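You operate a simulated robot arm through the tools that you are given. There is no shell and no other tool. Be economical: measure what you need, move in short steps, check, and stop when the job is done.

You are at the controls of a simulated two-armed robot. One attempt, no reset.

TASK
Press in the seal whose size the press label names.
Fine: hold its stepped block down as you lift it off; one stroke, fingers outside the yellow line as the lever comes down; lever up again, empty block on the bench shelf. Set down upright: what you pick out.

Only the result counts: the job must be done as asked and must still hold three seconds after the hand-in. Knocking over, shifting, dropping, spilling or breaking anything else fails it. Lids that push on must go on centred and level and be pressed home; caps that screw on are set level and turned clockwise until they are tight.

THE ROBOT
Two 7-joint arms with two-finger parallel grippers on one trunk, on a base that drives. Base frame: it is fixed to the floor where the robot stands at the start and does not move with it; the origin is under the middle of the robot, x ahead of it, y to its left, z up. Units: m, degrees, N and s.
The left shoulder is at the start at [0.05, 0.165, 1.005], the right one opposite. With the tool pointing down near the work surface each hand reaches from about 0.18 to 0.68 m from the robot's upright axis, wherever it stands, measured 20 degrees to its own side. Places, roughly: black seal [1.25, 0.75, 0.75]; red press lever [0.6, 0, 0.7]; seal press [0.7, -0.1, 0.6]; shelf of the blue cylinder bench [1.4, 0.8, 0.4]. Payload 3.91 kg a hand.
The TCP of each hand is the grasp point between the finger pads, 0.03 m short of the fingertips. In the tool frame z runs along the fingers and y along their closing line. The gripper opens to 0.11 m. The fingers are 0.02 m wide and 0.01 m thick; the gripper's body (0.048 by 0.112 m) begins 0.055 m behind the TCP.
Orientation is that of the tool frame in the base frame, as a unit quaternion [w, x, y, z]. With the fingers straight down and closing along the base's y, the tool's x points along the base's -x, its y along +y and its z along -z.

THE INTERFACE
- The arms move only by the tool nudge_tool. It takes "left_plan", "right_plan" or both (then of equal length, played together; a hand with none holds still); each is a list of rows, each a list of 6 numbers: the shift along the tool's x, y, z in units of 40 mm (1.0 is 40 mm), then the turn, a rotation vector about the tool's x, y, z in units of 5 degrees (1.0 is 5 degrees). In form: [[dx, dy, dz, ax, ay, az], ...]. A call has 1 to 12 rows; each row shifts and turns the commanded pose from where the row before left it, along the tool's axes as they then stand. "left_claw" and "right_claw" are, for a hand that has rows, the opening, from 0 (shut) to 1 (fully open), set as the call begins (left out, the last holds). A call with a number of a shift or a turn outside -1 to 1 is refused whole. A row lasts 0.2 s, in which the tool goes at most 0.05 m and 8.6 degrees; a call with a longer step from one row to the next is refused whole, and so is a gripper value outside its range. A pose out of reach is approached as far as the arm can. The call stops where the force on the tool passes 40 N (or 10 N more than at its start, if that is more) or the arm is blocked; 0.2 s more then pass. The fingers move at their own pace (about 0.045 m/s each) and stop on an object; they squeeze with about 44 N. The grip force told is the motor's: it shows also when the fingers shut on nothing. Time passes only in rows, and 0.2 s behind the last, so rows that do not move let the fingers close. It gives the time, the measured TCP pose, the force on the tool (base axes), the opening and the grip force at its end, in the units of the frame above (readings bear some noise), with the torque about the TCP (base axes, N m) and any sound that the robot's microphone picked up, and new pictures: "show" is both (left out), scene, wrist or none (wrist: the cameras of the hands that moved).
- Cameras (640 x 400 px; columns grow to the right, rows downward): "scene" is now at [0.1191, -0.0001, 1.1846]; the picture's right is [-0.01, -1.00, 0.00], its down [-0.49, 0.00, -0.87] and it looks along [0.87, -0.01, -0.49] (base axes); focal length 291 px, centre (320, 200). "left" rides on the left gripper at [0.072, -0.017, -0.103] in its tool frame; the picture's right is [0.23, 0.97, 0.00], its down [-0.76, 0.18, -0.62] and it looks along [-0.61, 0.14, 0.78] (tool axes); focal length 222 px, centre (320, 200). "right" rides on the right gripper at [0.072, 0.017, -0.103] in its tool frame; the picture's right is [-0.23, 0.97, 0.00], its down [-0.76, -0.18, -0.62] and it looks along [-0.61, -0.14, 0.78] (tool axes); focal length 222 px, centre (320, 200).
- slide_trunk(by): slides the trunk up (or, below 0, down) by that many m; the arms and the scene camera ride with it, the base frame stays. It gives what a move gives, with no picture.
- steer(legs): drives the robot by 1 to 6 legs, each [ahead, left, turn to the left] in m, m and degrees, along the robot's own axes; the way and the turn of a leg run together, so that a leg with both is an arc; at most 1.5 m and 180 degrees a leg. The arms and the cameras ride along, it lands a little off, and it stops where it bumps. It gives what a move gives, and a new picture of the scene camera.
- head_to(pan, tilt): turns the head with the scene camera to pan (to the left, within 80 degrees either way) and tilt (down, from -29 to 69), counted from straight ahead of the robot. It gives what a move gives, and a new picture of the scene camera.
- point_at(camera, pixels): for up to 12 pixels [column, row] of the newest picture of that camera ("zoom" is the newest enlarged one), the place [x, y, z] in the base frame of the surface seen there, good to about 0.003 m. The clock stands still meanwhile.
- zoom(camera, box): a new picture of the part [left, top, right, bottom] of that camera's present view, enlarged. The clock stands still meanwhile.
- close_job(): hands the job in; it is judged then, once.

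Keep the steps short. Do not move on a guess: measure, check each grasp and each placing, and mend mistakes. In all there are 80 turns and 260 pictures (those below and enlarged ones count). Leave the grippers open and the arms clear of the work at the hand-in unless told otherwise, and finish with a single line.

The tools are called after "Request:" as name(argument=value, ...) on one line, values as JSON. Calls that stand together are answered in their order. nudge_tool: Moves the arms, as the interface text tells. Its arguments: {"type":"object","properties":{"left_plan":{"type":"array"},"left_claw":{"type":"number"},"right_plan":{"type":"array"},"right_claw":{"type":"number"},"show":{"type":"string","enum":["both","scene","wrist","none"]}},"required":[]} The other tools are called the same way: slide_trunk (by) slides the trunk up or down; steer (legs) drives the base; head_to (pan, tilt) turns the head that bears the scene camera; point_at (camera, pixels) gives the place of the surface under pixels of a picture; zoom (camera, box) takes an enlarged picture of a part of a camera's view; close_job () hands the job in.

At the start:

```text
t: 0.0
left_ee_pos: [0.4719, 0.142, 1.0105]
left_orientation: [-0.001, 0.0, 1.0, 0.0]
left_wrist_force: [0.8, -0.3, -1.1]
left_wrist_torque: [0.01, 0.01, 0.01]
left_width: 0.11
left_grip_force: 0.2
right_ee_pos: [0.4445, -0.1838, 1.0009]
right_orientation: [0.001, 0.0, 1.0, 0.0]
right_wrist_force: [-0.4, 0.7, 0.0]
right_wrist_torque: [0.03, 0.02, 0.01]
right_width: 0.11
right_grip_force: 0.1
trunk travel left (down, up): [-0.225, 0.278]
robot x, y, heading: [-0.0033, -0.0017, -0.0]
head pan, tilt: [-0.4, 29.2]
```

scene: 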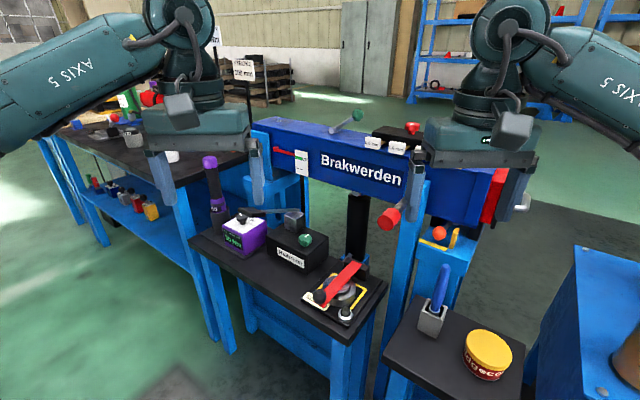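
right: 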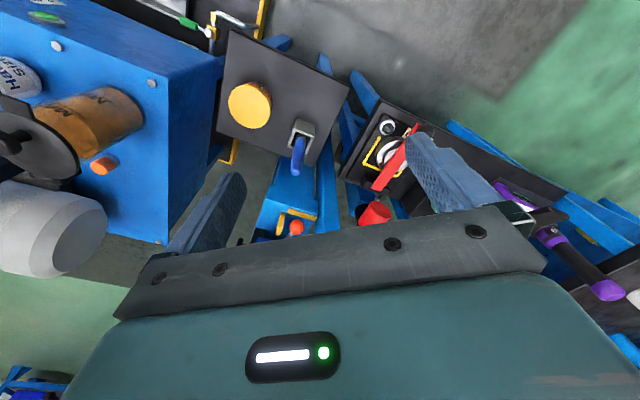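
left: 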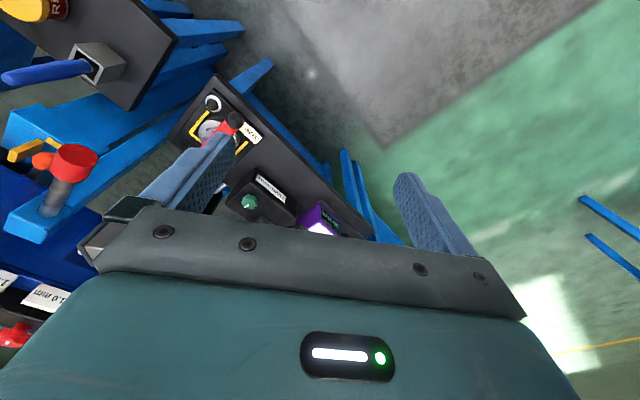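

I see the press with the red lever near (345,290) and the bench with seals at the left, around (120,135). I'll enlarge both first.

Request:
zoom(camera="scene", box=[290, 240, 400, 330])

Request:
zoom(camera="scene", box=[40, 80, 260, 240])

Request:
zoom(camera="left", box=[170, 80, 290, 160])

Request:
point_at(camera="scene", pixels=[[345, 285], [355, 268], [320, 297], [345, 312], [376, 283], [345, 294], [300, 270], [108, 134], [150, 210], [130, 195], [116, 118], [250, 230]])

```text
4.44 times, centred on (345, 285) of scene
```

zoom: 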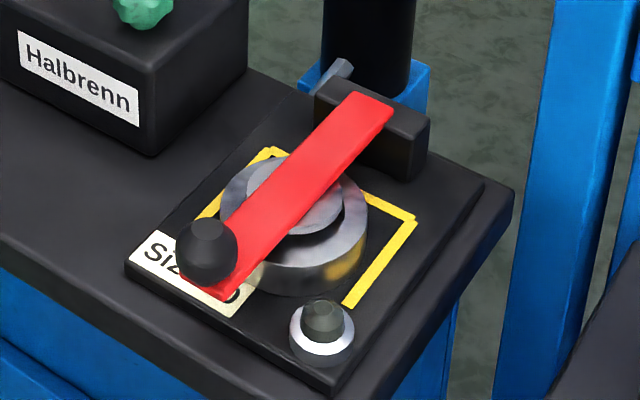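

```text
2.50 times, centred on (150, 160) of scene
```

zoom: 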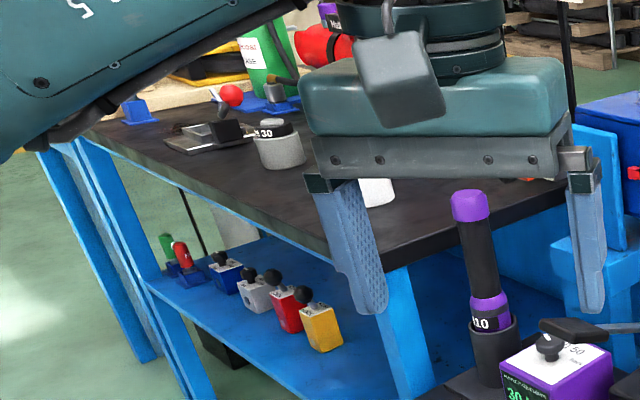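

```text
5.00 times, centred on (230, 120) of left
```

zoom: 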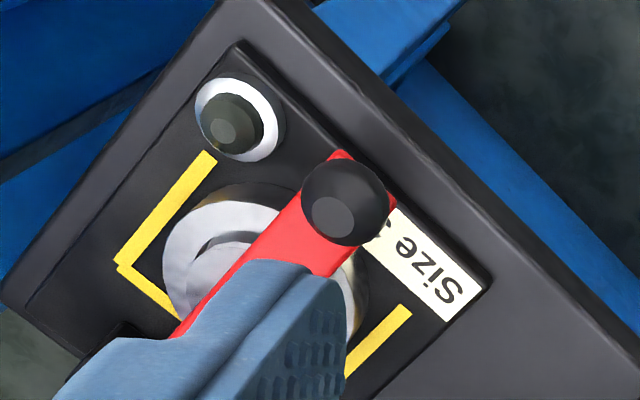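

```text
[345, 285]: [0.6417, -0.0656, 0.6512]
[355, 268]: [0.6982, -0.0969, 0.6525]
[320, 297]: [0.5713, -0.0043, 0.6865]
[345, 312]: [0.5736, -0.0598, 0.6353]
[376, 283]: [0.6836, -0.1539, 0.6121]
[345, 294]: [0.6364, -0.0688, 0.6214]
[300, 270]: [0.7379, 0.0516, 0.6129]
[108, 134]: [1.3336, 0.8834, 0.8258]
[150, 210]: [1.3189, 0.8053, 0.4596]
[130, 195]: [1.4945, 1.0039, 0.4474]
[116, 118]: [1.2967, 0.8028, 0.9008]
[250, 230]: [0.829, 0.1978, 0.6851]
```

The label at the press is partly hidden by the black knob ("Size 3?"). I'll draw the left hand back a little and look again with its camera.

Request:
nudge_tool(left_plan=[[1, -0.5, 0, 0, 0, 0], [1, -0.5, 0, 0, 0, 0]], show="wrist")

Request:
head_to(pan=35, tilt=20)

```text
t: 0.6
left_ee_pos: [0.3923, 0.1015, 1.0109]
left_orientation: [0.0, -0.001, 1.0, 0.0]
left_wrist_force: [-0.5, 0.3, 0.2]
left_wrist_torque: [0.01, 0.0, 0.02]
left_width: 0.11
left_grip_force: 0.0
right_ee_pos: [0.444, -0.1833, 0.9998]
right_orientation: [0.001, 0.0, 1.0, 0.0]
right_wrist_force: [-1.0, 0.5, -0.1]
right_wrist_torque: [0.01, -0.01, 0.01]
right_width: 0.11
right_grip_force: 0.1
trunk travel left (down, up): [-0.225, 0.278]
robot x, y, heading: [0.003, 0.0042, 0.1]
head pan, tilt: [-0.4, 29.2]
```

left: 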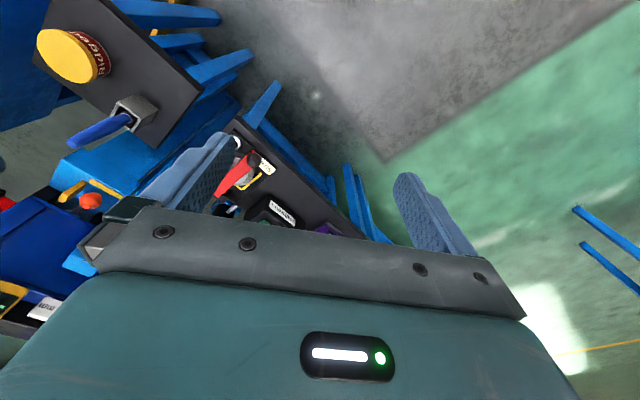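

```text
t: 1.6
left_ee_pos: [0.3934, 0.1013, 1.0093]
left_orientation: [0.0, 0.0, 1.0, 0.0]
left_wrist_force: [0.2, 1.0, 0.4]
left_wrist_torque: [-0.02, 0.04, -0.01]
left_width: 0.1103
left_grip_force: 0.0
right_ee_pos: [0.4442, -0.1838, 0.9999]
right_orientation: [-0.001, 0.0, 1.0, 0.0]
right_wrist_force: [0.2, -0.6, 0.1]
right_wrist_torque: [-0.02, -0.02, -0.01]
right_width: 0.1101
right_grip_force: 0.1
trunk travel left (down, up): [-0.225, 0.278]
robot x, y, heading: [-0.0045, -0.0015, 0.3]
head pan, tilt: [35.0, 20.0]
```

scene: 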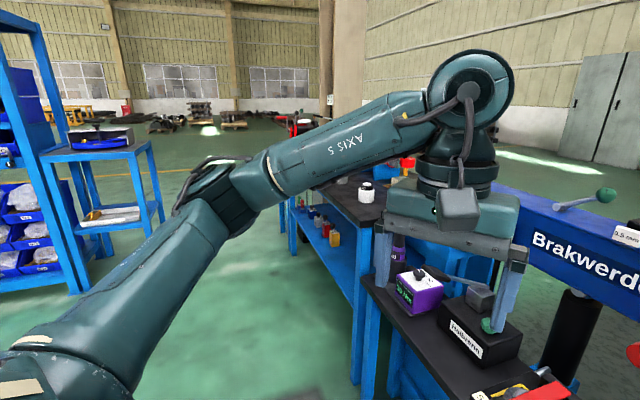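

The label now shows at about (265,168) in the left camera, and the seals lie by (375,190) in the scene. I'll enlarge both.

Request:
zoom(camera="left", box=[205, 130, 301, 190])

Request:
zoom(camera="scene", box=[280, 140, 440, 270])

```text
6.67 times, centred on (253, 160) of left
```

zoom: 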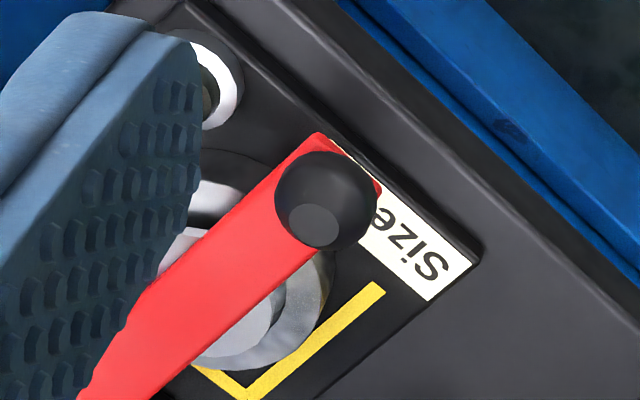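

```text
3.08 times, centred on (360, 205) of scene
```

zoom: 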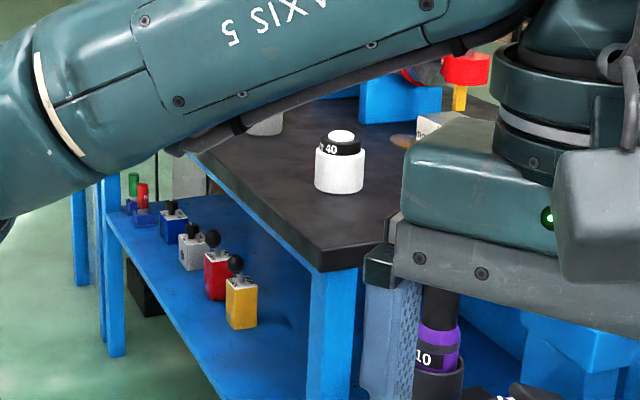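

The seals carry numbers such as 30 and 40, so I need the whole label. I'll try the right camera, and level the head towards the press.

Request:
zoom(camera="right", box=[360, 105, 440, 155])

Request:
nudge_tool(left_plan=[[0, 1, 1, 0, 0, 0], [0, 0.5, 1, 0, 0, 0], [0, 0, 1, 0, 0, 0]], show="wrist")

```text
8.00 times, centred on (400, 130) of right
```

zoom: 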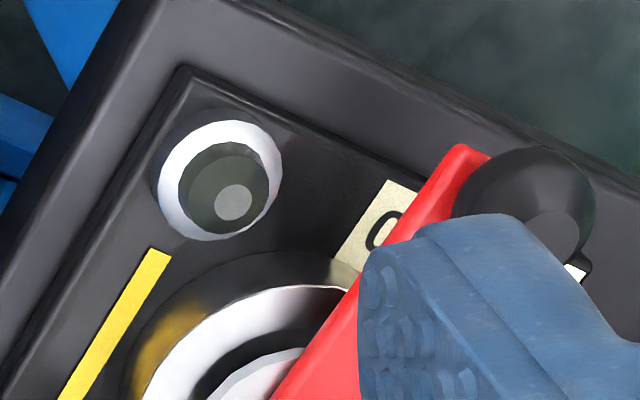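

```text
refused: row 1 steps farther than a row can; nothing moved
```

The last digit is 0; the first is still hidden. I'll lower the left hand in smaller rows and look from a flatter angle.

Request:
nudge_tool(left_plan=[[0, 0.3, 1, 0, 0, 0], [0, 0.3, 1, 0, 0, 0], [0, 0.3, 1, 0, 0, 0], [0, 0.3, 1, 0, 0, 0]], show="wrist")

```text
t: 2.6
left_ee_pos: [0.3921, 0.15, 0.8499]
left_orientation: [0.0, 0.0, 1.0, 0.0]
left_wrist_force: [0.8, -0.8, -0.3]
left_wrist_torque: [0.05, 0.01, -0.01]
left_width: 0.11
left_grip_force: 0.1
right_ee_pos: [0.4439, -0.1847, 1.0017]
right_orientation: [0.0, 0.0, 1.0, 0.0]
right_wrist_force: [0.1, 0.4, -0.8]
right_wrist_torque: [0.0, -0.01, 0.01]
right_width: 0.1103
right_grip_force: 0.1
trunk travel left (down, up): [-0.225, 0.278]
robot x, y, heading: [-0.0001, 0.0006, -0.2]
head pan, tilt: [35.0, 20.0]
```

left: 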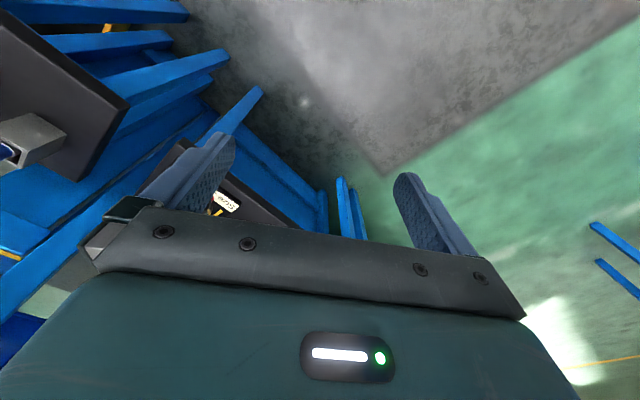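

Request:
zoom(camera="left", box=[200, 180, 264, 220])

```text
10.00 times, centred on (232, 200) of left
```

zoom: 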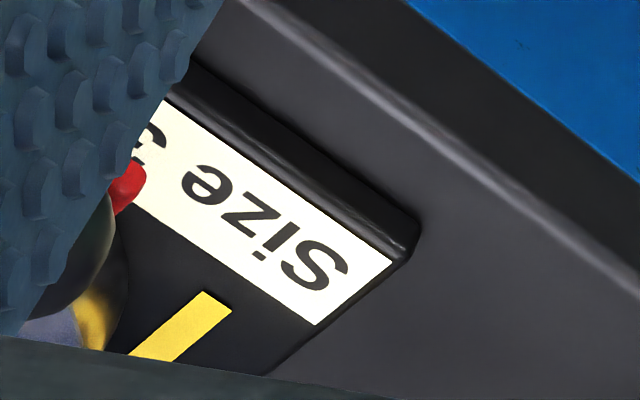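

I see "Size" and the start of a digit that looks like 3. I'll shift the left hand to the right so the finger clears it.

Request:
nudge_tool(left_plan=[[0, -1, 0, 0, 0, 0], [0, -1, 0, 0, 0, 0]], show="wrist")

Request:
zoom(camera="left", box=[200, 160, 296, 220])

```text
t: 3.2
left_ee_pos: [0.3923, 0.0709, 0.852]
left_orientation: [0.0, -0.001, 1.0, 0.0]
left_wrist_force: [-0.2, -0.4, 0.4]
left_wrist_torque: [-0.02, -0.01, 0.0]
left_width: 0.11
left_grip_force: 0.2
right_ee_pos: [0.4437, -0.1842, 1.0]
right_orientation: [0.0, 0.0, 1.0, 0.0]
right_wrist_force: [0.5, 0.2, -0.1]
right_wrist_torque: [0.02, -0.02, 0.01]
right_width: 0.1101
right_grip_force: 0.1
trunk travel left (down, up): [-0.225, 0.278]
robot x, y, heading: [-0.0034, -0.0044, 0.0]
head pan, tilt: [35.0, 20.0]
```

left: 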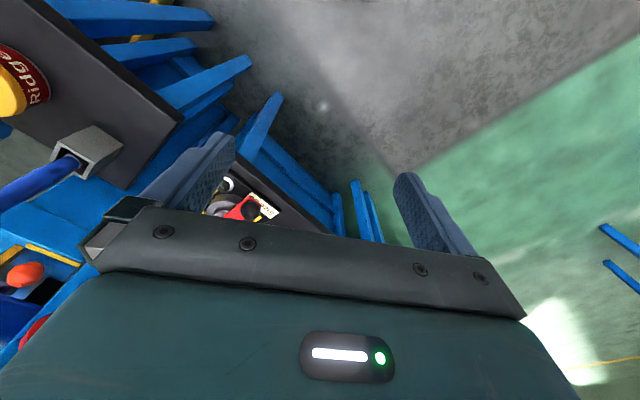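

```text
6.67 times, centred on (248, 190) of left
```

zoom: 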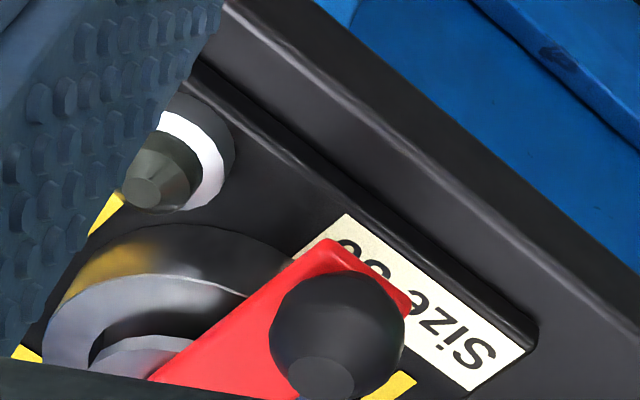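

The label reads "Size 30" as far as I can see (rounded lower edge, open start of a 3); I'll confirm it when the lever is up. Now I measure the bench items.

Request:
point_at(camera="scene", pixels=[[366, 197], [368, 185], [358, 218], [391, 200], [358, 228], [335, 240], [335, 228], [324, 225], [300, 205], [365, 300], [395, 280], [316, 210]])

Request:
zoom(camera="scene", box=[270, 110, 430, 210])

```text
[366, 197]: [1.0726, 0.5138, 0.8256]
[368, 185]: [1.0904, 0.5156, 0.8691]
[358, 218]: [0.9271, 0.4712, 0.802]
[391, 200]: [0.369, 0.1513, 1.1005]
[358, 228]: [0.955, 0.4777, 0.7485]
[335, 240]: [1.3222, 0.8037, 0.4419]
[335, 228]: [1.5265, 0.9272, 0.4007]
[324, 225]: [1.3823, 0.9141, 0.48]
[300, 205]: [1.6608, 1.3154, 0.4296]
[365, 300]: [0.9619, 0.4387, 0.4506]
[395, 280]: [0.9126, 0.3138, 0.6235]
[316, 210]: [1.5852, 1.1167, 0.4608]
```

```text
4.00 times, centred on (350, 160) of scene
```

zoom: 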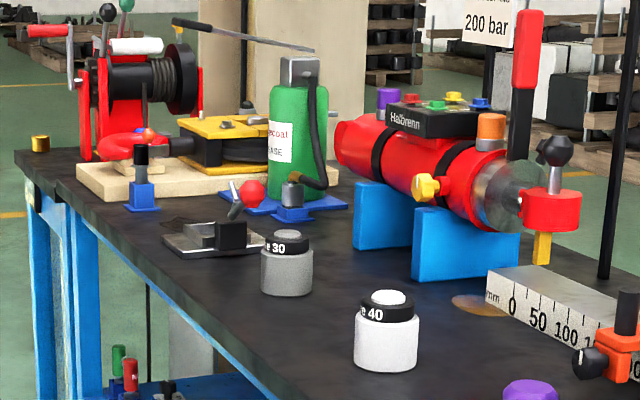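

The bench holds a grey block with seal "Size 30" at zoom (287,262) and a white one with "Size 40". I measure the grey block, the bench edge and the shelf.

Request:
point_at(camera="zoom", pixels=[[287, 280], [287, 243], [290, 235], [262, 270], [312, 270], [225, 345], [90, 215], [235, 190], [212, 235], [387, 350], [150, 290], [40, 170]])

```text
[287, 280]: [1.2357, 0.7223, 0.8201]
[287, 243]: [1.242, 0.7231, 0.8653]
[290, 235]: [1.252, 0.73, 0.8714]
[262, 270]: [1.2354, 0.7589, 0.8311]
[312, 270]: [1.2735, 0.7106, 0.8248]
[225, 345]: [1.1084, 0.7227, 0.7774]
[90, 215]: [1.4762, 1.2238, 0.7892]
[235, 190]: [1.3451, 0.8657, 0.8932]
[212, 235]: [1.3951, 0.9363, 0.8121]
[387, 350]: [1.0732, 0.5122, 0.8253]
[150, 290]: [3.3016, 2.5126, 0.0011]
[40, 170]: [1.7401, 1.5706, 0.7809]
```

The bench front edge runs along about 54°, so I'd face it at heading about -36°, with the grey block half a metre ahead. I check what stands on the way to the left.

Request:
point_at(camera="scene", pixels=[[75, 290], [110, 225], [40, 60], [110, 155], [165, 225], [85, 250], [250, 300], [360, 370], [290, 250], [355, 255], [352, 380]])

Request:
head_to(pan=75, tilt=35)

```text
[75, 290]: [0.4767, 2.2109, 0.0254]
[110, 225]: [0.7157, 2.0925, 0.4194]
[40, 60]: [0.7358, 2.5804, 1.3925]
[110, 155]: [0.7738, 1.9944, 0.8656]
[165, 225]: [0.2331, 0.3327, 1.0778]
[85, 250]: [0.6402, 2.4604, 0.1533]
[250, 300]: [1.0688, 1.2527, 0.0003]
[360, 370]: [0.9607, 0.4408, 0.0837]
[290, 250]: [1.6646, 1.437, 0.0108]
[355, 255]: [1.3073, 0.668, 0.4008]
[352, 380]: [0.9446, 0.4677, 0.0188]
```

```text
t: 4.3
left_ee_pos: [0.3906, 0.0709, 0.8523]
left_orientation: [0.0, 0.0, 1.0, 0.0]
left_wrist_force: [-0.5, -0.5, -0.1]
left_wrist_torque: [0.02, 0.0, -0.01]
left_width: 0.1101
left_grip_force: 0.1
right_ee_pos: [0.4438, -0.1842, 1.0002]
right_orientation: [0.001, 0.0, 1.0, 0.0]
right_wrist_force: [0.1, 0.5, -0.6]
right_wrist_torque: [0.02, 0.0, -0.03]
right_width: 0.1098
right_grip_force: 0.1
trunk travel left (down, up): [-0.225, 0.278]
robot x, y, heading: [0.0008, 0.0017, -0.6]
head pan, tilt: [75.0, 35.0]
```

scene: 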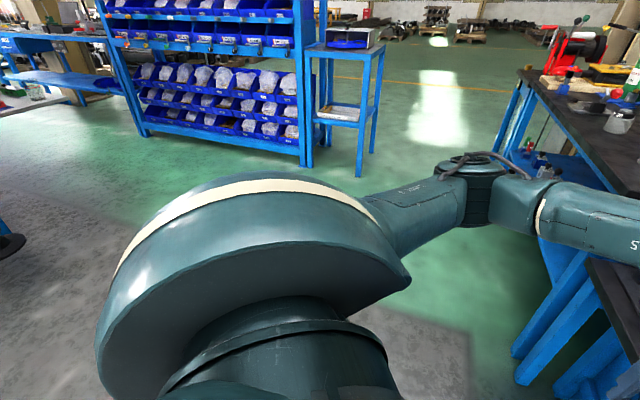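

The floor is clear up to y≈2. I raise the left hand back to z≈1.0, then drive left and turn, stopping short of the bench.

Request:
nudge_tool(left_plan=[[0, 1, -0.5, 0, 0, 0], [0, 1, -0.5, 0, 0, 0], [0, 0, -1, 0, 0, 0], [0, 0, -1, 0, 0, 0], [0, 0, -1, 0, 0, 0]], show="none")

Request:
steer(legs=[[0, 1.05, 0], [0.4, 0, 0], [0, 0, -36]])

Request:
head_to(pan=0, tilt=35)

```text
t: 5.5
left_ee_pos: [0.3936, 0.1493, 1.011]
left_orientation: [0.0, 0.001, 1.0, 0.0]
left_wrist_force: [-0.1, -0.3, -0.5]
left_wrist_torque: [-0.05, 0.01, 0.0]
left_width: 0.1102
left_grip_force: 0.1
right_ee_pos: [0.4441, -0.1839, 1.0009]
right_orientation: [0.001, 0.001, 1.0, 0.0]
right_wrist_force: [0.0, -1.4, 0.2]
right_wrist_torque: [0.0, -0.02, -0.01]
right_width: 0.11
right_grip_force: 0.1
trunk travel left (down, up): [-0.225, 0.278]
robot x, y, heading: [0.003, 0.0006, 0.1]
head pan, tilt: [75.0, 35.0]
```

```text
t: 14.8
left_ee_pos: [0.797, 0.9482, 1.0123]
left_orientation: [0.0, 0.319, 0.948, 0.0]
left_wrist_force: [0.0, 0.1, -0.1]
left_wrist_torque: [0.02, 0.0, -0.01]
left_width: 0.1101
left_grip_force: 0.0
right_ee_pos: [0.635, 0.6521, 1.001]
right_orientation: [0.0, 0.32, 0.948, 0.0]
right_wrist_force: [0.7, -0.3, -0.4]
right_wrist_torque: [-0.01, 0.01, 0.03]
right_width: 0.1101
right_grip_force: 0.0
trunk travel left (down, up): [-0.225, 0.278]
robot x, y, heading: [0.3914, 1.0689, -37.2]
head pan, tilt: [75.0, 35.0]
```

scene: 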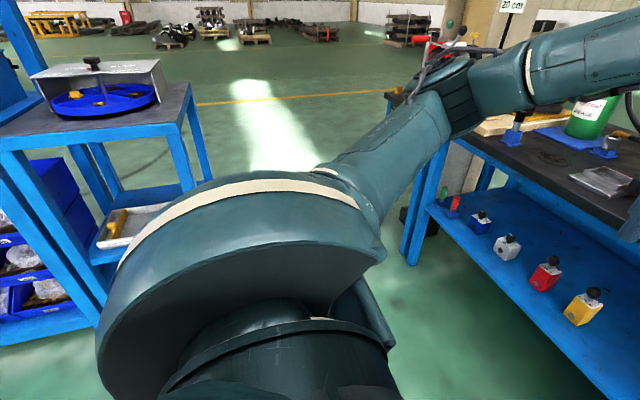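

```text
t: 16.2
left_ee_pos: [0.7962, 0.9478, 1.0116]
left_orientation: [0.001, 0.319, 0.948, 0.001]
left_wrist_force: [0.1, -0.1, 0.3]
left_wrist_torque: [-0.03, 0.05, -0.02]
left_width: 0.1097
left_grip_force: 0.0
right_ee_pos: [0.635, 0.6516, 1.0005]
right_orientation: [0.0, 0.319, 0.948, 0.0]
right_wrist_force: [0.4, -0.1, -0.1]
right_wrist_torque: [0.03, -0.02, 0.0]
right_width: 0.11
right_grip_force: 0.1
trunk travel left (down, up): [-0.225, 0.278]
robot x, y, heading: [0.3927, 1.067, -37.3]
head pan, tilt: [0.0, 35.0]
```

scene: 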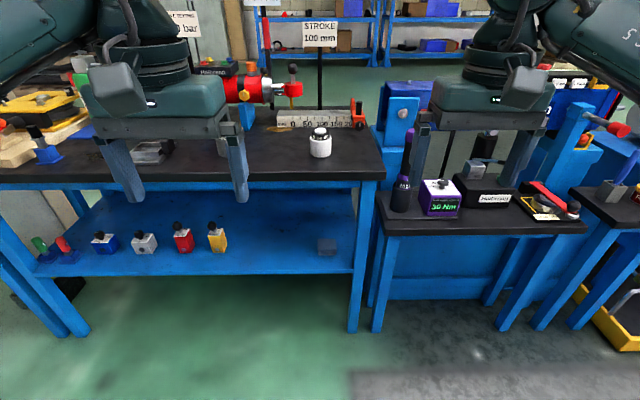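

I face the bench squarely; the grey block hides behind the left gripper, and the shelf is free between the yellow valve (217,237) and the grey piece (327,245). I measure edges and shelf.

Request:
point_at(camera="scene", pixels=[[30, 186], [280, 181], [370, 178], [260, 273], [100, 276], [270, 225], [270, 255], [270, 200], [216, 250], [327, 252], [320, 157], [300, 165]])

Request:
zoom(camera="scene", box=[130, 190, 370, 340])

```text
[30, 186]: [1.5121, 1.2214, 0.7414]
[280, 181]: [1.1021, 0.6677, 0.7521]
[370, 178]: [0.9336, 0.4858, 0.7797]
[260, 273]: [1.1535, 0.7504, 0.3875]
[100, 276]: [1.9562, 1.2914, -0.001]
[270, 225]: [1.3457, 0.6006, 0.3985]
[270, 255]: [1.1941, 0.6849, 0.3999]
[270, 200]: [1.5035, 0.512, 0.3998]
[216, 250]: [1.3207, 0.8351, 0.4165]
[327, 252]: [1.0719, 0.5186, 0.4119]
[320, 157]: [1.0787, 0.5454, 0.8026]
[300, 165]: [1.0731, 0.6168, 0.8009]
```

```text
2.67 times, centred on (250, 265) of scene
```

zoom: 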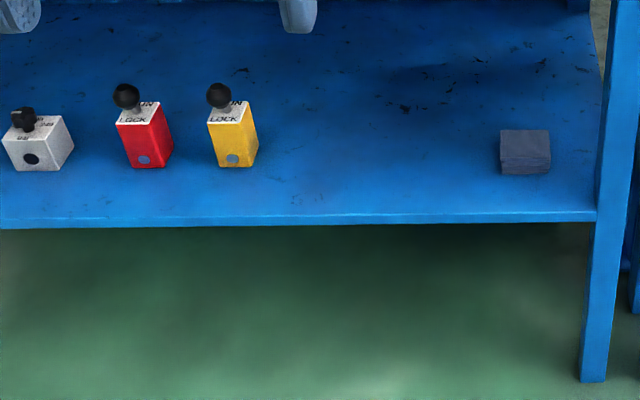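

Shelf top is z=0.400 and the bench top z=0.80. The grey block is about 0.89 m ahead and 0.26 m left, so I close in by 0.36 m ahead and 0.26 m left.

Request:
steer(legs=[[0, 0.26, 1.0], [0.36, 0, 0]])

Request:
head_to(pan=0, tilt=40)

```text
t: 20.1
left_ee_pos: [1.2489, 0.9513, 1.0119]
left_orientation: [0.0, 0.309, 0.951, -0.001]
left_wrist_force: [0.6, 0.0, 0.3]
left_wrist_torque: [-0.03, -0.01, 0.0]
left_width: 0.1101
left_grip_force: 0.2
right_ee_pos: [1.0933, 0.6505, 1.0006]
right_orientation: [0.0, 0.309, 0.951, -0.001]
right_wrist_force: [-0.5, -0.6, -0.3]
right_wrist_torque: [-0.01, -0.01, -0.03]
right_width: 0.1102
right_grip_force: 0.0
trunk travel left (down, up): [-0.225, 0.278]
robot x, y, heading: [0.8419, 1.0624, -36.1]
head pan, tilt: [0.0, 35.0]
```

scene: 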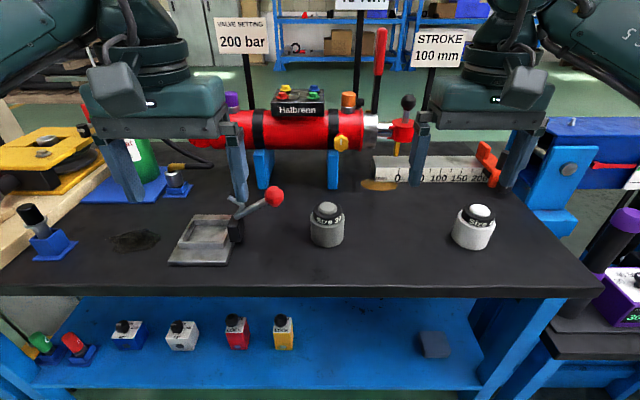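

```text
t: 20.7
left_ee_pos: [1.2486, 0.9497, 1.0114]
left_orientation: [0.0, 0.309, 0.951, 0.0]
left_wrist_force: [0.0, 0.3, 0.0]
left_wrist_torque: [-0.05, -0.01, -0.02]
left_width: 0.11
left_grip_force: 0.0
right_ee_pos: [1.0946, 0.6514, 1.0]
right_orientation: [0.001, 0.31, 0.951, -0.001]
right_wrist_force: [0.0, -0.3, -0.6]
right_wrist_torque: [0.01, 0.02, -0.01]
right_width: 0.1099
right_grip_force: 0.1
trunk travel left (down, up): [-0.225, 0.278]
robot x, y, heading: [0.8412, 1.0606, -36.0]
head pan, tilt: [0.0, 40.0]
```

scene: 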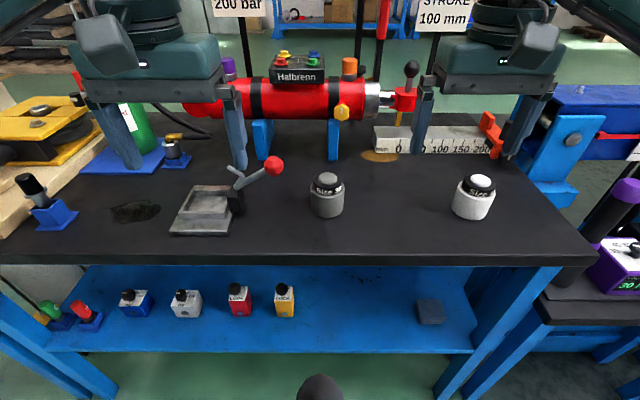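

Now the grey block is in the middle, at about (327,195). I enlarge it and measure it.

Request:
zoom(camera="scene", box=[287, 160, 367, 230])

Request:
point_at(camera="zoom", pixels=[[320, 110], [300, 110], [340, 110], [320, 145], [285, 200], [230, 250], [395, 250], [310, 250], [310, 300], [310, 340], [270, 140], [360, 140]])

```text
5.71 times, centred on (327, 195) of scene
```

zoom: 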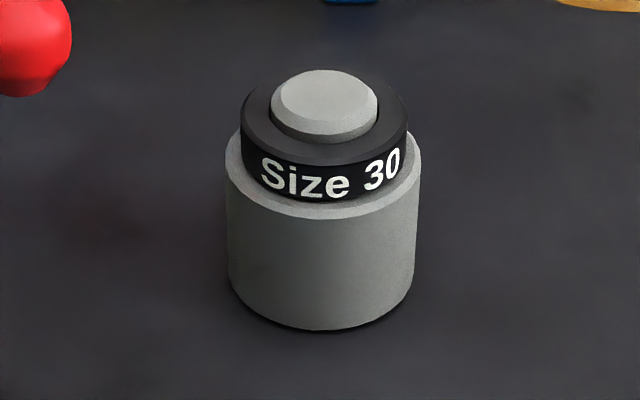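

```text
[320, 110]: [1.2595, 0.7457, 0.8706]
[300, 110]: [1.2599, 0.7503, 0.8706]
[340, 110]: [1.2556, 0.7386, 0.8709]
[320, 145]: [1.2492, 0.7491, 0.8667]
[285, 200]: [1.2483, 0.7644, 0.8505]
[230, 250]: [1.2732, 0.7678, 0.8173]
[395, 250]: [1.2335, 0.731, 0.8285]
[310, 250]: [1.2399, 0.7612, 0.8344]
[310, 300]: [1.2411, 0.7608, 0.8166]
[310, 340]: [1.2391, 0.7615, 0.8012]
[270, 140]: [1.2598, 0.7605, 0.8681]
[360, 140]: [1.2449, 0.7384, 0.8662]
```

Centre of the block ≈ (1.262, 0.742); block z 0.80–0.852, radius ≈0.032; seal z ≈0.852–0.868, radius ≈0.027. The plan is for the left hand to grip the block slanting at 45° from the front, and the right hand to pull the seal straight up. I yaw both hands 20° to the right and start pitching the left one, high above everything.

Request:
nudge_tool(left_plan=[[0, 0, 0, 0, 0, 1], [0, 0, 0, 0, 0, 1], [0, 0, 0, 0, 0, 1], [0, 0, 0, 0, 0, 1], [0, 0, 0, 0, -1, 0], [0, 0, 0, 0, -1, 0], [0, 0, 0, 0, -1, 0], [0, 0, 0, 0, -1, 0], [0, 0, 0, 0, -1, 0], [0, 0, 0, 0, -1, 0], [0, 0, 0, 0, -1, 0], [0, 0, 0, 0, -1, 0]], right_plan=[[0, 0, 0, 0, 0, 1], [0, 0, 0, 0, 0, 1], [0, 0, 0, 0, 0, 1], [0, 0, 0, 0, 0, 1], [0, 0, 0, 0, 0, 0], [0, 0, 0, 0, 0, 0], [0, 0, 0, 0, 0, 0], [0, 0, 0, 0, 0, 0], [0, 0, 0, 0, 0, 0], [0, 0, 0, 0, 0, 0], [0, 0, 0, 0, 0, 0], [0, 0, 0, 0, 0, 0]])

```text
t: 23.3
left_ee_pos: [1.2479, 0.9489, 1.0115]
left_orientation: [0.303, 0.441, 0.829, -0.161]
left_wrist_force: [0.3, 0.2, 1.1]
left_wrist_torque: [0.04, -0.01, 0.01]
left_width: 0.1099
left_grip_force: 0.0
right_ee_pos: [1.0944, 0.6505, 1.0009]
right_orientation: [0.001, 0.47, 0.883, 0.0]
right_wrist_force: [0.9, -0.4, 0.1]
right_wrist_torque: [0.0, 0.01, -0.01]
right_width: 0.1098
right_grip_force: 0.0
trunk travel left (down, up): [-0.225, 0.278]
robot x, y, heading: [0.8463, 1.0616, -36.0]
head pan, tilt: [0.0, 40.0]
```

scene: 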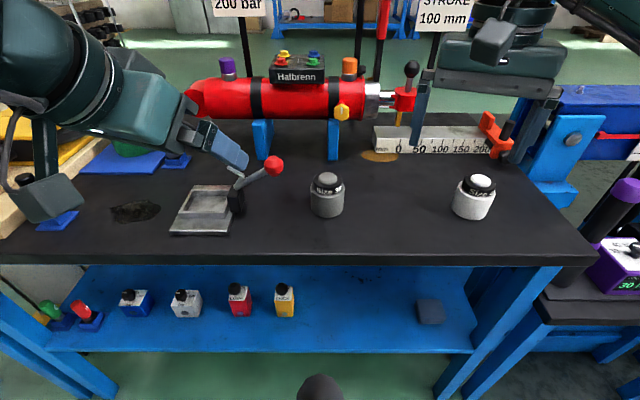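
right: 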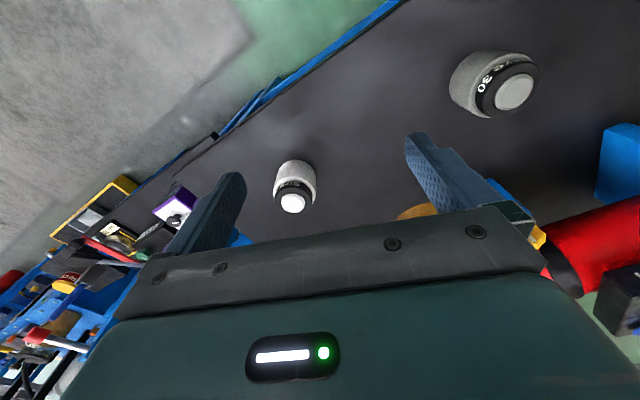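
left: 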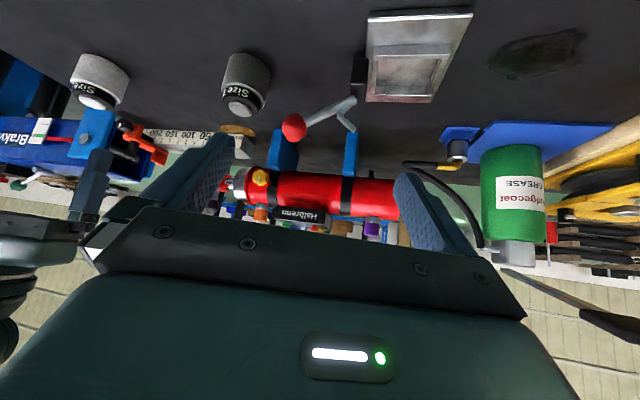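

The red lever ball at (275,167) stands near the left finger's way; I measure it and the block top again before going in.

Request:
point_at(camera="scene", pixels=[[275, 165], [240, 185], [236, 205], [327, 178], [327, 205]])

Request:
nudge_tool(left_plan=[[0, 0, 0, 0, -1, 0], [-0.48, -0.65, 0.48, 0, 0, 0], [-0.48, -0.65, 0.48, 0, 0, 0], [-0.48, -0.65, 0.48, 0, 0, 0], [-0.48, -0.65, 0.48, 0, 0, 0]])

```text
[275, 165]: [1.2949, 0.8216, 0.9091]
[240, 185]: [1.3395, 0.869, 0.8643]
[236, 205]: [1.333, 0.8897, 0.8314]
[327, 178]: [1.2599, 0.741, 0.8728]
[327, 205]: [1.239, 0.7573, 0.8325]
```

```text
t: 24.5
left_ee_pos: [1.2225, 0.8015, 1.0107]
left_orientation: [0.338, 0.435, 0.815, -0.181]
left_wrist_force: [-0.1, -0.1, 0.2]
left_wrist_torque: [-0.03, 0.03, 0.0]
left_width: 0.11
left_grip_force: 0.1
right_ee_pos: [1.0934, 0.6519, 1.0009]
right_orientation: [0.0, 0.469, 0.883, 0.0]
right_wrist_force: [0.1, 0.8, -0.4]
right_wrist_torque: [0.0, 0.0, 0.01]
right_width: 0.1102
right_grip_force: 0.1
trunk travel left (down, up): [-0.225, 0.278]
robot x, y, heading: [0.8394, 1.0637, -35.8]
head pan, tilt: [0.0, 40.0]
```

scene: 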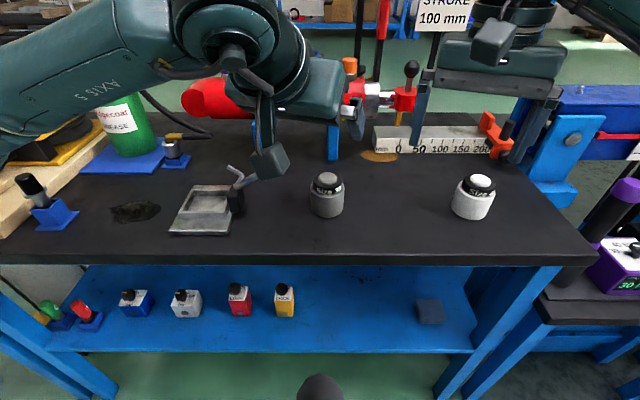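
left: 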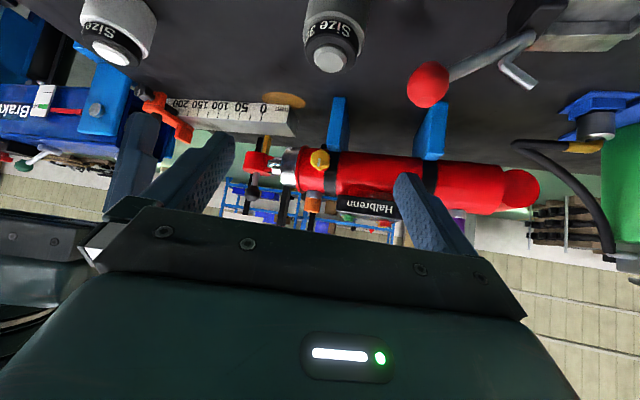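

The ball at (1.30,0.815,0.91) is too close for a hand yawed 20°, so I turn both hands back to face straight ahead and narrow the left opening to 0.088. Then I lower the left hand to 8 cm short of the grip.

Request:
nudge_tool(left_plan=[[0, 0, 0, -0.707, 0, -0.707], [0, 0, 0, -0.707, 0, -0.707], [0, 0, 0, -0.707, 0, -0.707], [0, 0, 0, -0.707, 0, -0.707], [0, -0.62, 0, 0, 0, 0], [0.7, 0, 0.7, 0, 0, 0], [0.7, 0, 0.7, 0, 0, 0], [0.7, 0, 0.7, 0, 0, 0]], right_plan=[[0, 0, 0, 0, 0, -1], [0, 0, 0, 0, 0, -1], [0, 0, 0, 0, 0, -1], [0, 0, 0, 0, 0, -1], [0, 0, 0, 0, 0, 0], [0, 0, 0, 0, 0, 0], [0, 0, 0, 0, 0, 0], [0, 0, 0, 0, 0, 0]], left_claw=0.8)

```text
t: 26.3
left_ee_pos: [1.21, 0.7819, 0.8929]
left_orientation: [0.363, 0.286, 0.879, -0.119]
left_wrist_force: [0.4, 0.6, 0.4]
left_wrist_torque: [0.01, 0.0, -0.04]
left_width: 0.0879
left_grip_force: 0.1
right_ee_pos: [1.0935, 0.6506, 1.0004]
right_orientation: [0.001, 0.309, 0.951, 0.0]
right_wrist_force: [-0.7, 0.2, 0.4]
right_wrist_torque: [0.02, -0.02, 0.0]
right_width: 0.1102
right_grip_force: 0.1
trunk travel left (down, up): [-0.225, 0.278]
robot x, y, heading: [0.8419, 1.0589, -36.1]
head pan, tilt: [0.0, 40.0]
```

scene: 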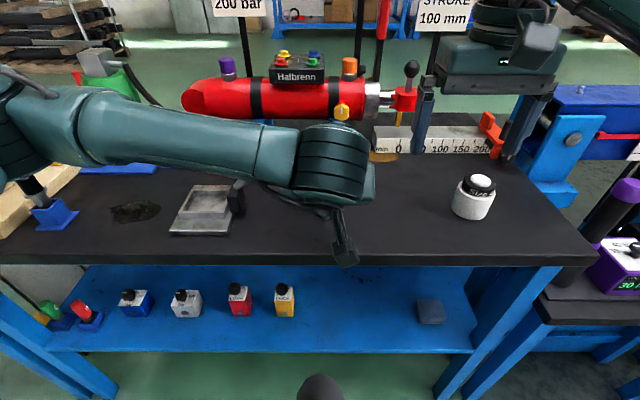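
right: 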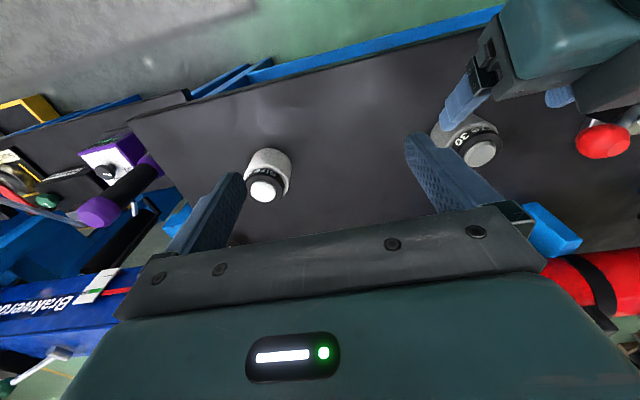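
left: 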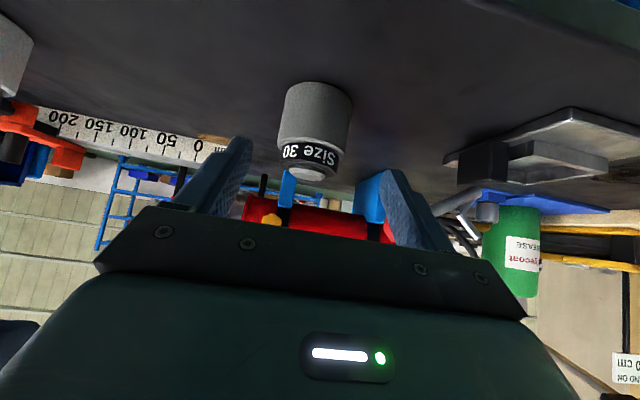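

The block stands centred between the left fingers. I advance 0.078 m along the fingers to straddle it, still open.

Request:
nudge_tool(left_plan=[[0.02, -0.05, 0.49, 0, 0, 0], [0.02, 0, 0.49, 0, 0, 0], [0.02, 0, 0.49, 0, 0, 0], [0.02, 0, 0.47, 0, 0, 0]])

Request:
zoom(camera="right", box=[380, 60, 620, 210])

```text
t: 27.3
left_ee_pos: [1.2496, 0.7499, 0.8356]
left_orientation: [0.364, 0.286, 0.879, -0.118]
left_wrist_force: [0.3, 1.0, 0.8]
left_wrist_torque: [0.01, 0.0, -0.02]
left_width: 0.0878
left_grip_force: 0.1
right_ee_pos: [1.0939, 0.6503, 0.9992]
right_orientation: [0.001, 0.309, 0.951, 0.0]
right_wrist_force: [-0.7, -0.4, 0.2]
right_wrist_torque: [0.0, 0.04, 0.01]
right_width: 0.1099
right_grip_force: 0.0
trunk travel left (down, up): [-0.225, 0.278]
robot x, y, heading: [0.8428, 1.0648, -36.0]
head pan, tilt: [0.0, 40.0]
```

scene: 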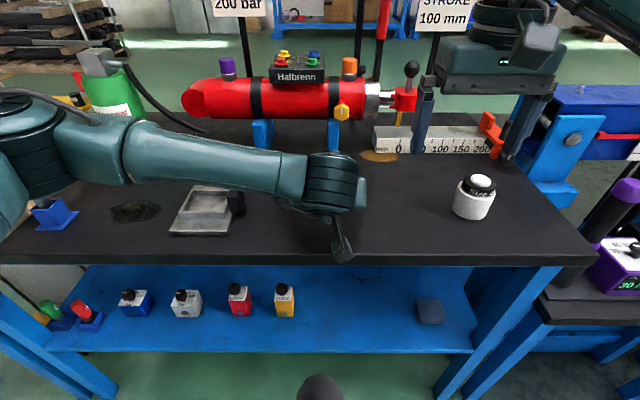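
left: 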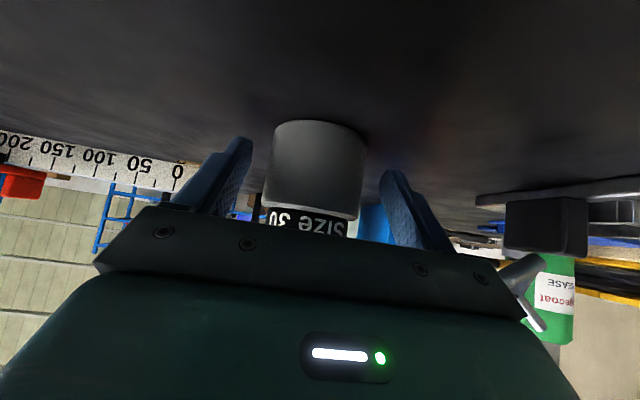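

```text
2.67 times, centred on (500, 135) of right
```

zoom: 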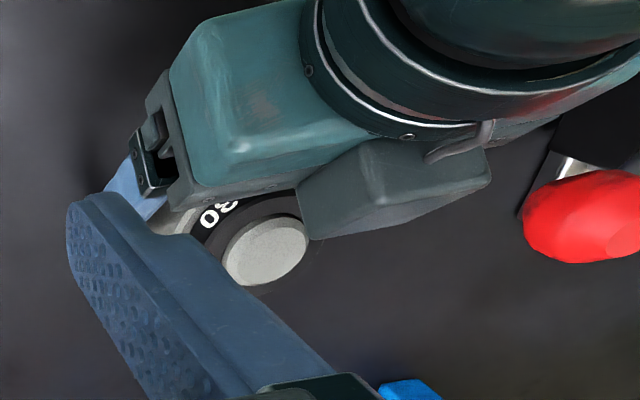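

Beside the seal there's a greyish box in the right-hand view, at zoom (400,190). I measure where it is so that the right hand doesn't meet it.

Request:
point_at(camera="zoom", pixels=[[400, 160], [320, 190], [460, 180], [400, 220], [330, 225], [265, 250], [240, 130], [190, 190], [590, 220], [430, 140], [350, 110], [215, 185]])

```text
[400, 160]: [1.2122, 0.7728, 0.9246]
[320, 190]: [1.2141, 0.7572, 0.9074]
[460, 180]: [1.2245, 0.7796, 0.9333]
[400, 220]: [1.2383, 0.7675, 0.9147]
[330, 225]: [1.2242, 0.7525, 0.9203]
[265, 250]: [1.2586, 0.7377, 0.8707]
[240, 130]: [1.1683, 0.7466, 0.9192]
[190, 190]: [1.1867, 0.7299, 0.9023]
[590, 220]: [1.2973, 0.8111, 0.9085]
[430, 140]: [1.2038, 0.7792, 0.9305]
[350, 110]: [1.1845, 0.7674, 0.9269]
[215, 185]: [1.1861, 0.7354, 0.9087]
```

It's a module on top of the left hand, which would leave too little room for the right hand's camera. I flatten the left hand to 30° about its grip point; its camera then hangs out beyond the table edge.

Request:
nudge_tool(left_plan=[[0, 0, 0, 0, -1, 0], [0, 0, 0, 0, -1, 0], [0, 0, 0, 0, -1, 0], [0.05, 0, 0, 0, 0, 0]])

Request:
zoom(camera="right", box=[380, 60, 620, 210])

Request:
point_at(camera="zoom", pixels=[[400, 160], [320, 190], [330, 225], [265, 250], [240, 130], [350, 110], [265, 225], [265, 285], [235, 215]])

```text
t: 28.3
left_ee_pos: [1.2487, 0.7509, 0.8331]
left_orientation: [0.477, 0.267, 0.823, -0.154]
left_wrist_force: [0.6, -0.1, 0.2]
left_wrist_torque: [-0.04, -0.02, -0.02]
left_width: 0.0878
left_grip_force: 0.0
right_ee_pos: [1.0934, 0.6508, 0.9995]
right_orientation: [0.0, 0.31, 0.951, 0.001]
right_wrist_force: [0.7, 0.4, -0.1]
right_wrist_torque: [0.0, 0.01, 0.01]
right_width: 0.11
right_grip_force: 0.1
trunk travel left (down, up): [-0.225, 0.278]
robot x, y, heading: [0.8432, 1.0617, -36.1]
head pan, tilt: [0.0, 40.0]
```

scene: 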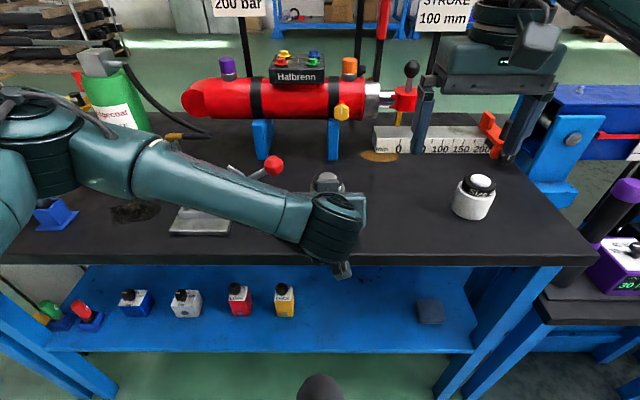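
left: 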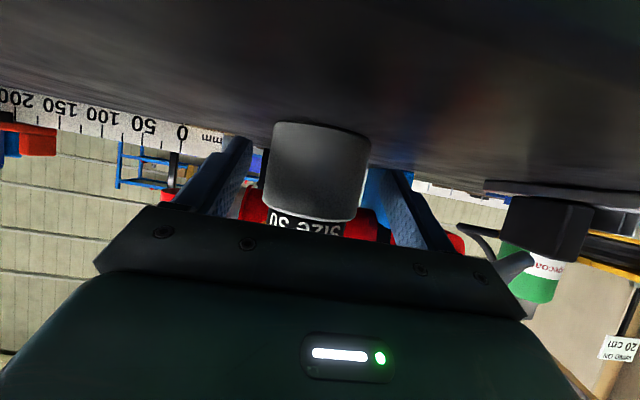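

```text
2.67 times, centred on (500, 135) of right
```

zoom: 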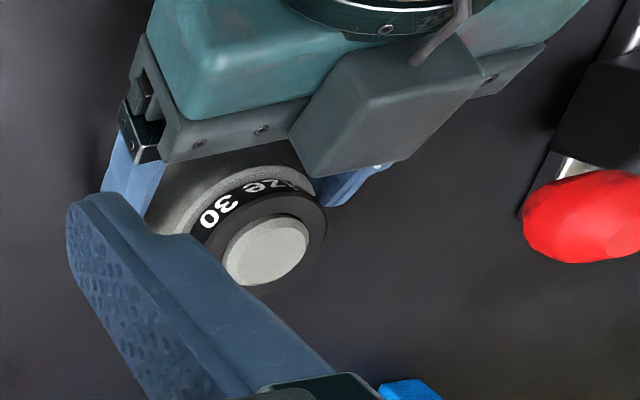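

```text
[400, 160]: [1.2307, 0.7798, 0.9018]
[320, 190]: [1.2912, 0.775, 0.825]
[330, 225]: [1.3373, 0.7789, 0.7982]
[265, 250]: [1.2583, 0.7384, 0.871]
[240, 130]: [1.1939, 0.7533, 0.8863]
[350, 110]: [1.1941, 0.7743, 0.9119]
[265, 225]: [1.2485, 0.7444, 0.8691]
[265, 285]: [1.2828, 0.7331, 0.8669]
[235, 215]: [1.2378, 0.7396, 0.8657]
```

Clearances look good now and the seal is free from above. I close the left hand on the block.

Request:
nudge_tool(left_plan=[[0, 0, 0, 0, 0, 0], [0, 0, 0, 0, 0, 0], [0, 0, 0, 0, 0, 0], [0, 0, 0, 0, 0, 0]], left_claw=0, show="wrist")

Request:
zoom(camera="right", box=[380, 60, 620, 210])

Request:
point_at(camera="zoom", pixels=[[265, 250], [235, 265], [305, 235], [270, 285], [325, 215], [190, 240]])

```text
t: 29.3
left_ee_pos: [1.2486, 0.7507, 0.8345]
left_orientation: [0.475, 0.268, 0.824, -0.155]
left_wrist_force: [-0.8, -0.8, 0.1]
left_wrist_torque: [-0.05, 0.01, -0.04]
left_width: 0.0601
left_grip_force: 44.0
right_ee_pos: [1.0945, 0.6523, 1.0018]
right_orientation: [0.0, 0.309, 0.951, 0.0]
right_wrist_force: [0.6, 0.5, 0.0]
right_wrist_torque: [-0.01, 0.01, 0.0]
right_width: 0.11
right_grip_force: 0.1
trunk travel left (down, up): [-0.225, 0.278]
robot x, y, heading: [0.8403, 1.0621, -35.9]
head pan, tilt: [0.0, 40.0]
```

left: 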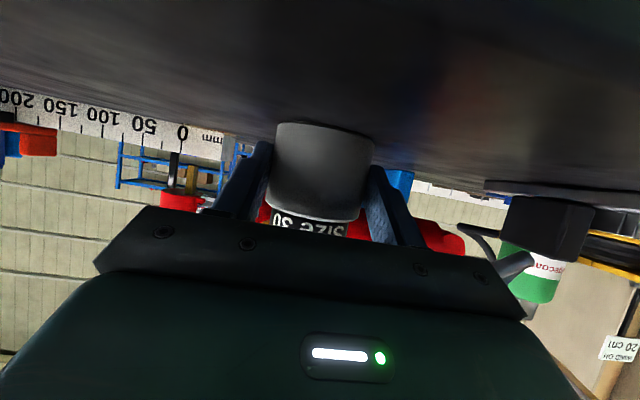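

```text
2.67 times, centred on (500, 135) of right
```

zoom: 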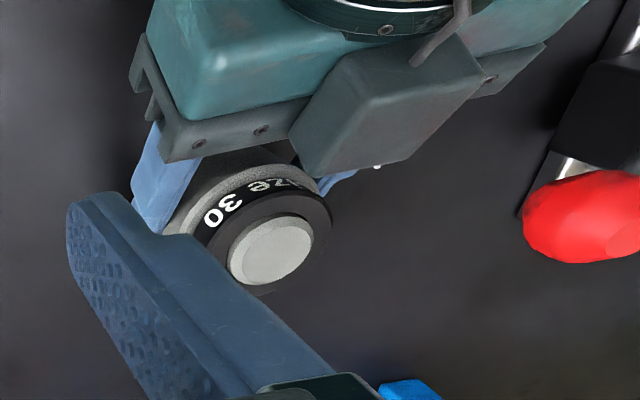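

```text
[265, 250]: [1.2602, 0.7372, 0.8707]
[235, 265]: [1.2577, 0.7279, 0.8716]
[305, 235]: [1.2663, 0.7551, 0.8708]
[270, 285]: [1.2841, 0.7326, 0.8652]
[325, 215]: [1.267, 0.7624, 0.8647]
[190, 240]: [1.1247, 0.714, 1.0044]
```

The block is held (width 0.060, 44 N) with its centre at ≈(1.261,0.7416). I bring the open right hand above it at z 1.0, ahead first and then left.

Request:
nudge_tool(right_plan=[[-1.02, 0, 0, 0, 0, 0], [-1.03, 0, 0, 0, 0, 0], [0, 1.06, 0, 0, 0, 0], [0, 1.06, 0, 0, 0, 0], [0, 1.06, 0, 0, 0, 0], [0, 1.06, 0, 0, 0, 0]])

```text
refused: -1.02 is not a number from -1 to 1
```

Request:
nudge_tool(right_plan=[[-1, 0, 0, 0, 0, 0], [-1, 0, 0, 0, 0, 0], [-0.05, 0.85, 0, 0, 0, 0], [0, 0.85, 0, 0, 0, 0], [0, 0.85, 0, 0, 0, 0], [0, 0.85, 0, 0, 0, 0], [0, 0.85, 0, 0, 0, 0]])

```text
t: 30.9
left_ee_pos: [1.2503, 0.7516, 0.8346]
left_orientation: [0.475, 0.268, 0.824, -0.155]
left_wrist_force: [0.5, 0.4, 0.7]
left_wrist_torque: [-0.07, -0.02, 0.02]
left_width: 0.0603
left_grip_force: 43.8
right_ee_pos: [1.2594, 0.7416, 1.0005]
right_orientation: [0.0, 0.31, 0.951, -0.001]
right_wrist_force: [0.6, 0.4, -0.9]
right_wrist_torque: [0.0, -0.02, -0.03]
right_width: 0.1099
right_grip_force: 0.2
trunk travel left (down, up): [-0.225, 0.278]
robot x, y, heading: [0.8411, 1.0627, -36.2]
head pan, tilt: [0.0, 40.0]
```

scene: 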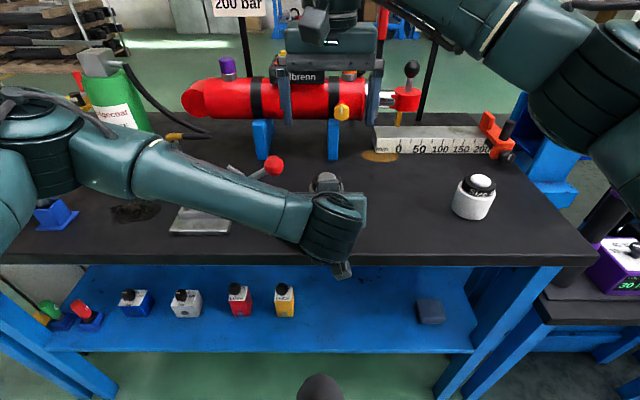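
right: 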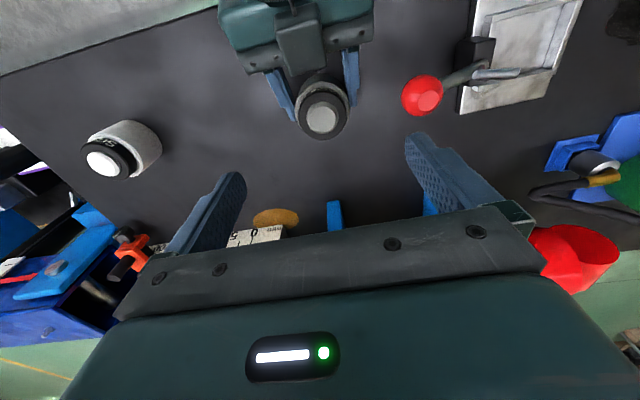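

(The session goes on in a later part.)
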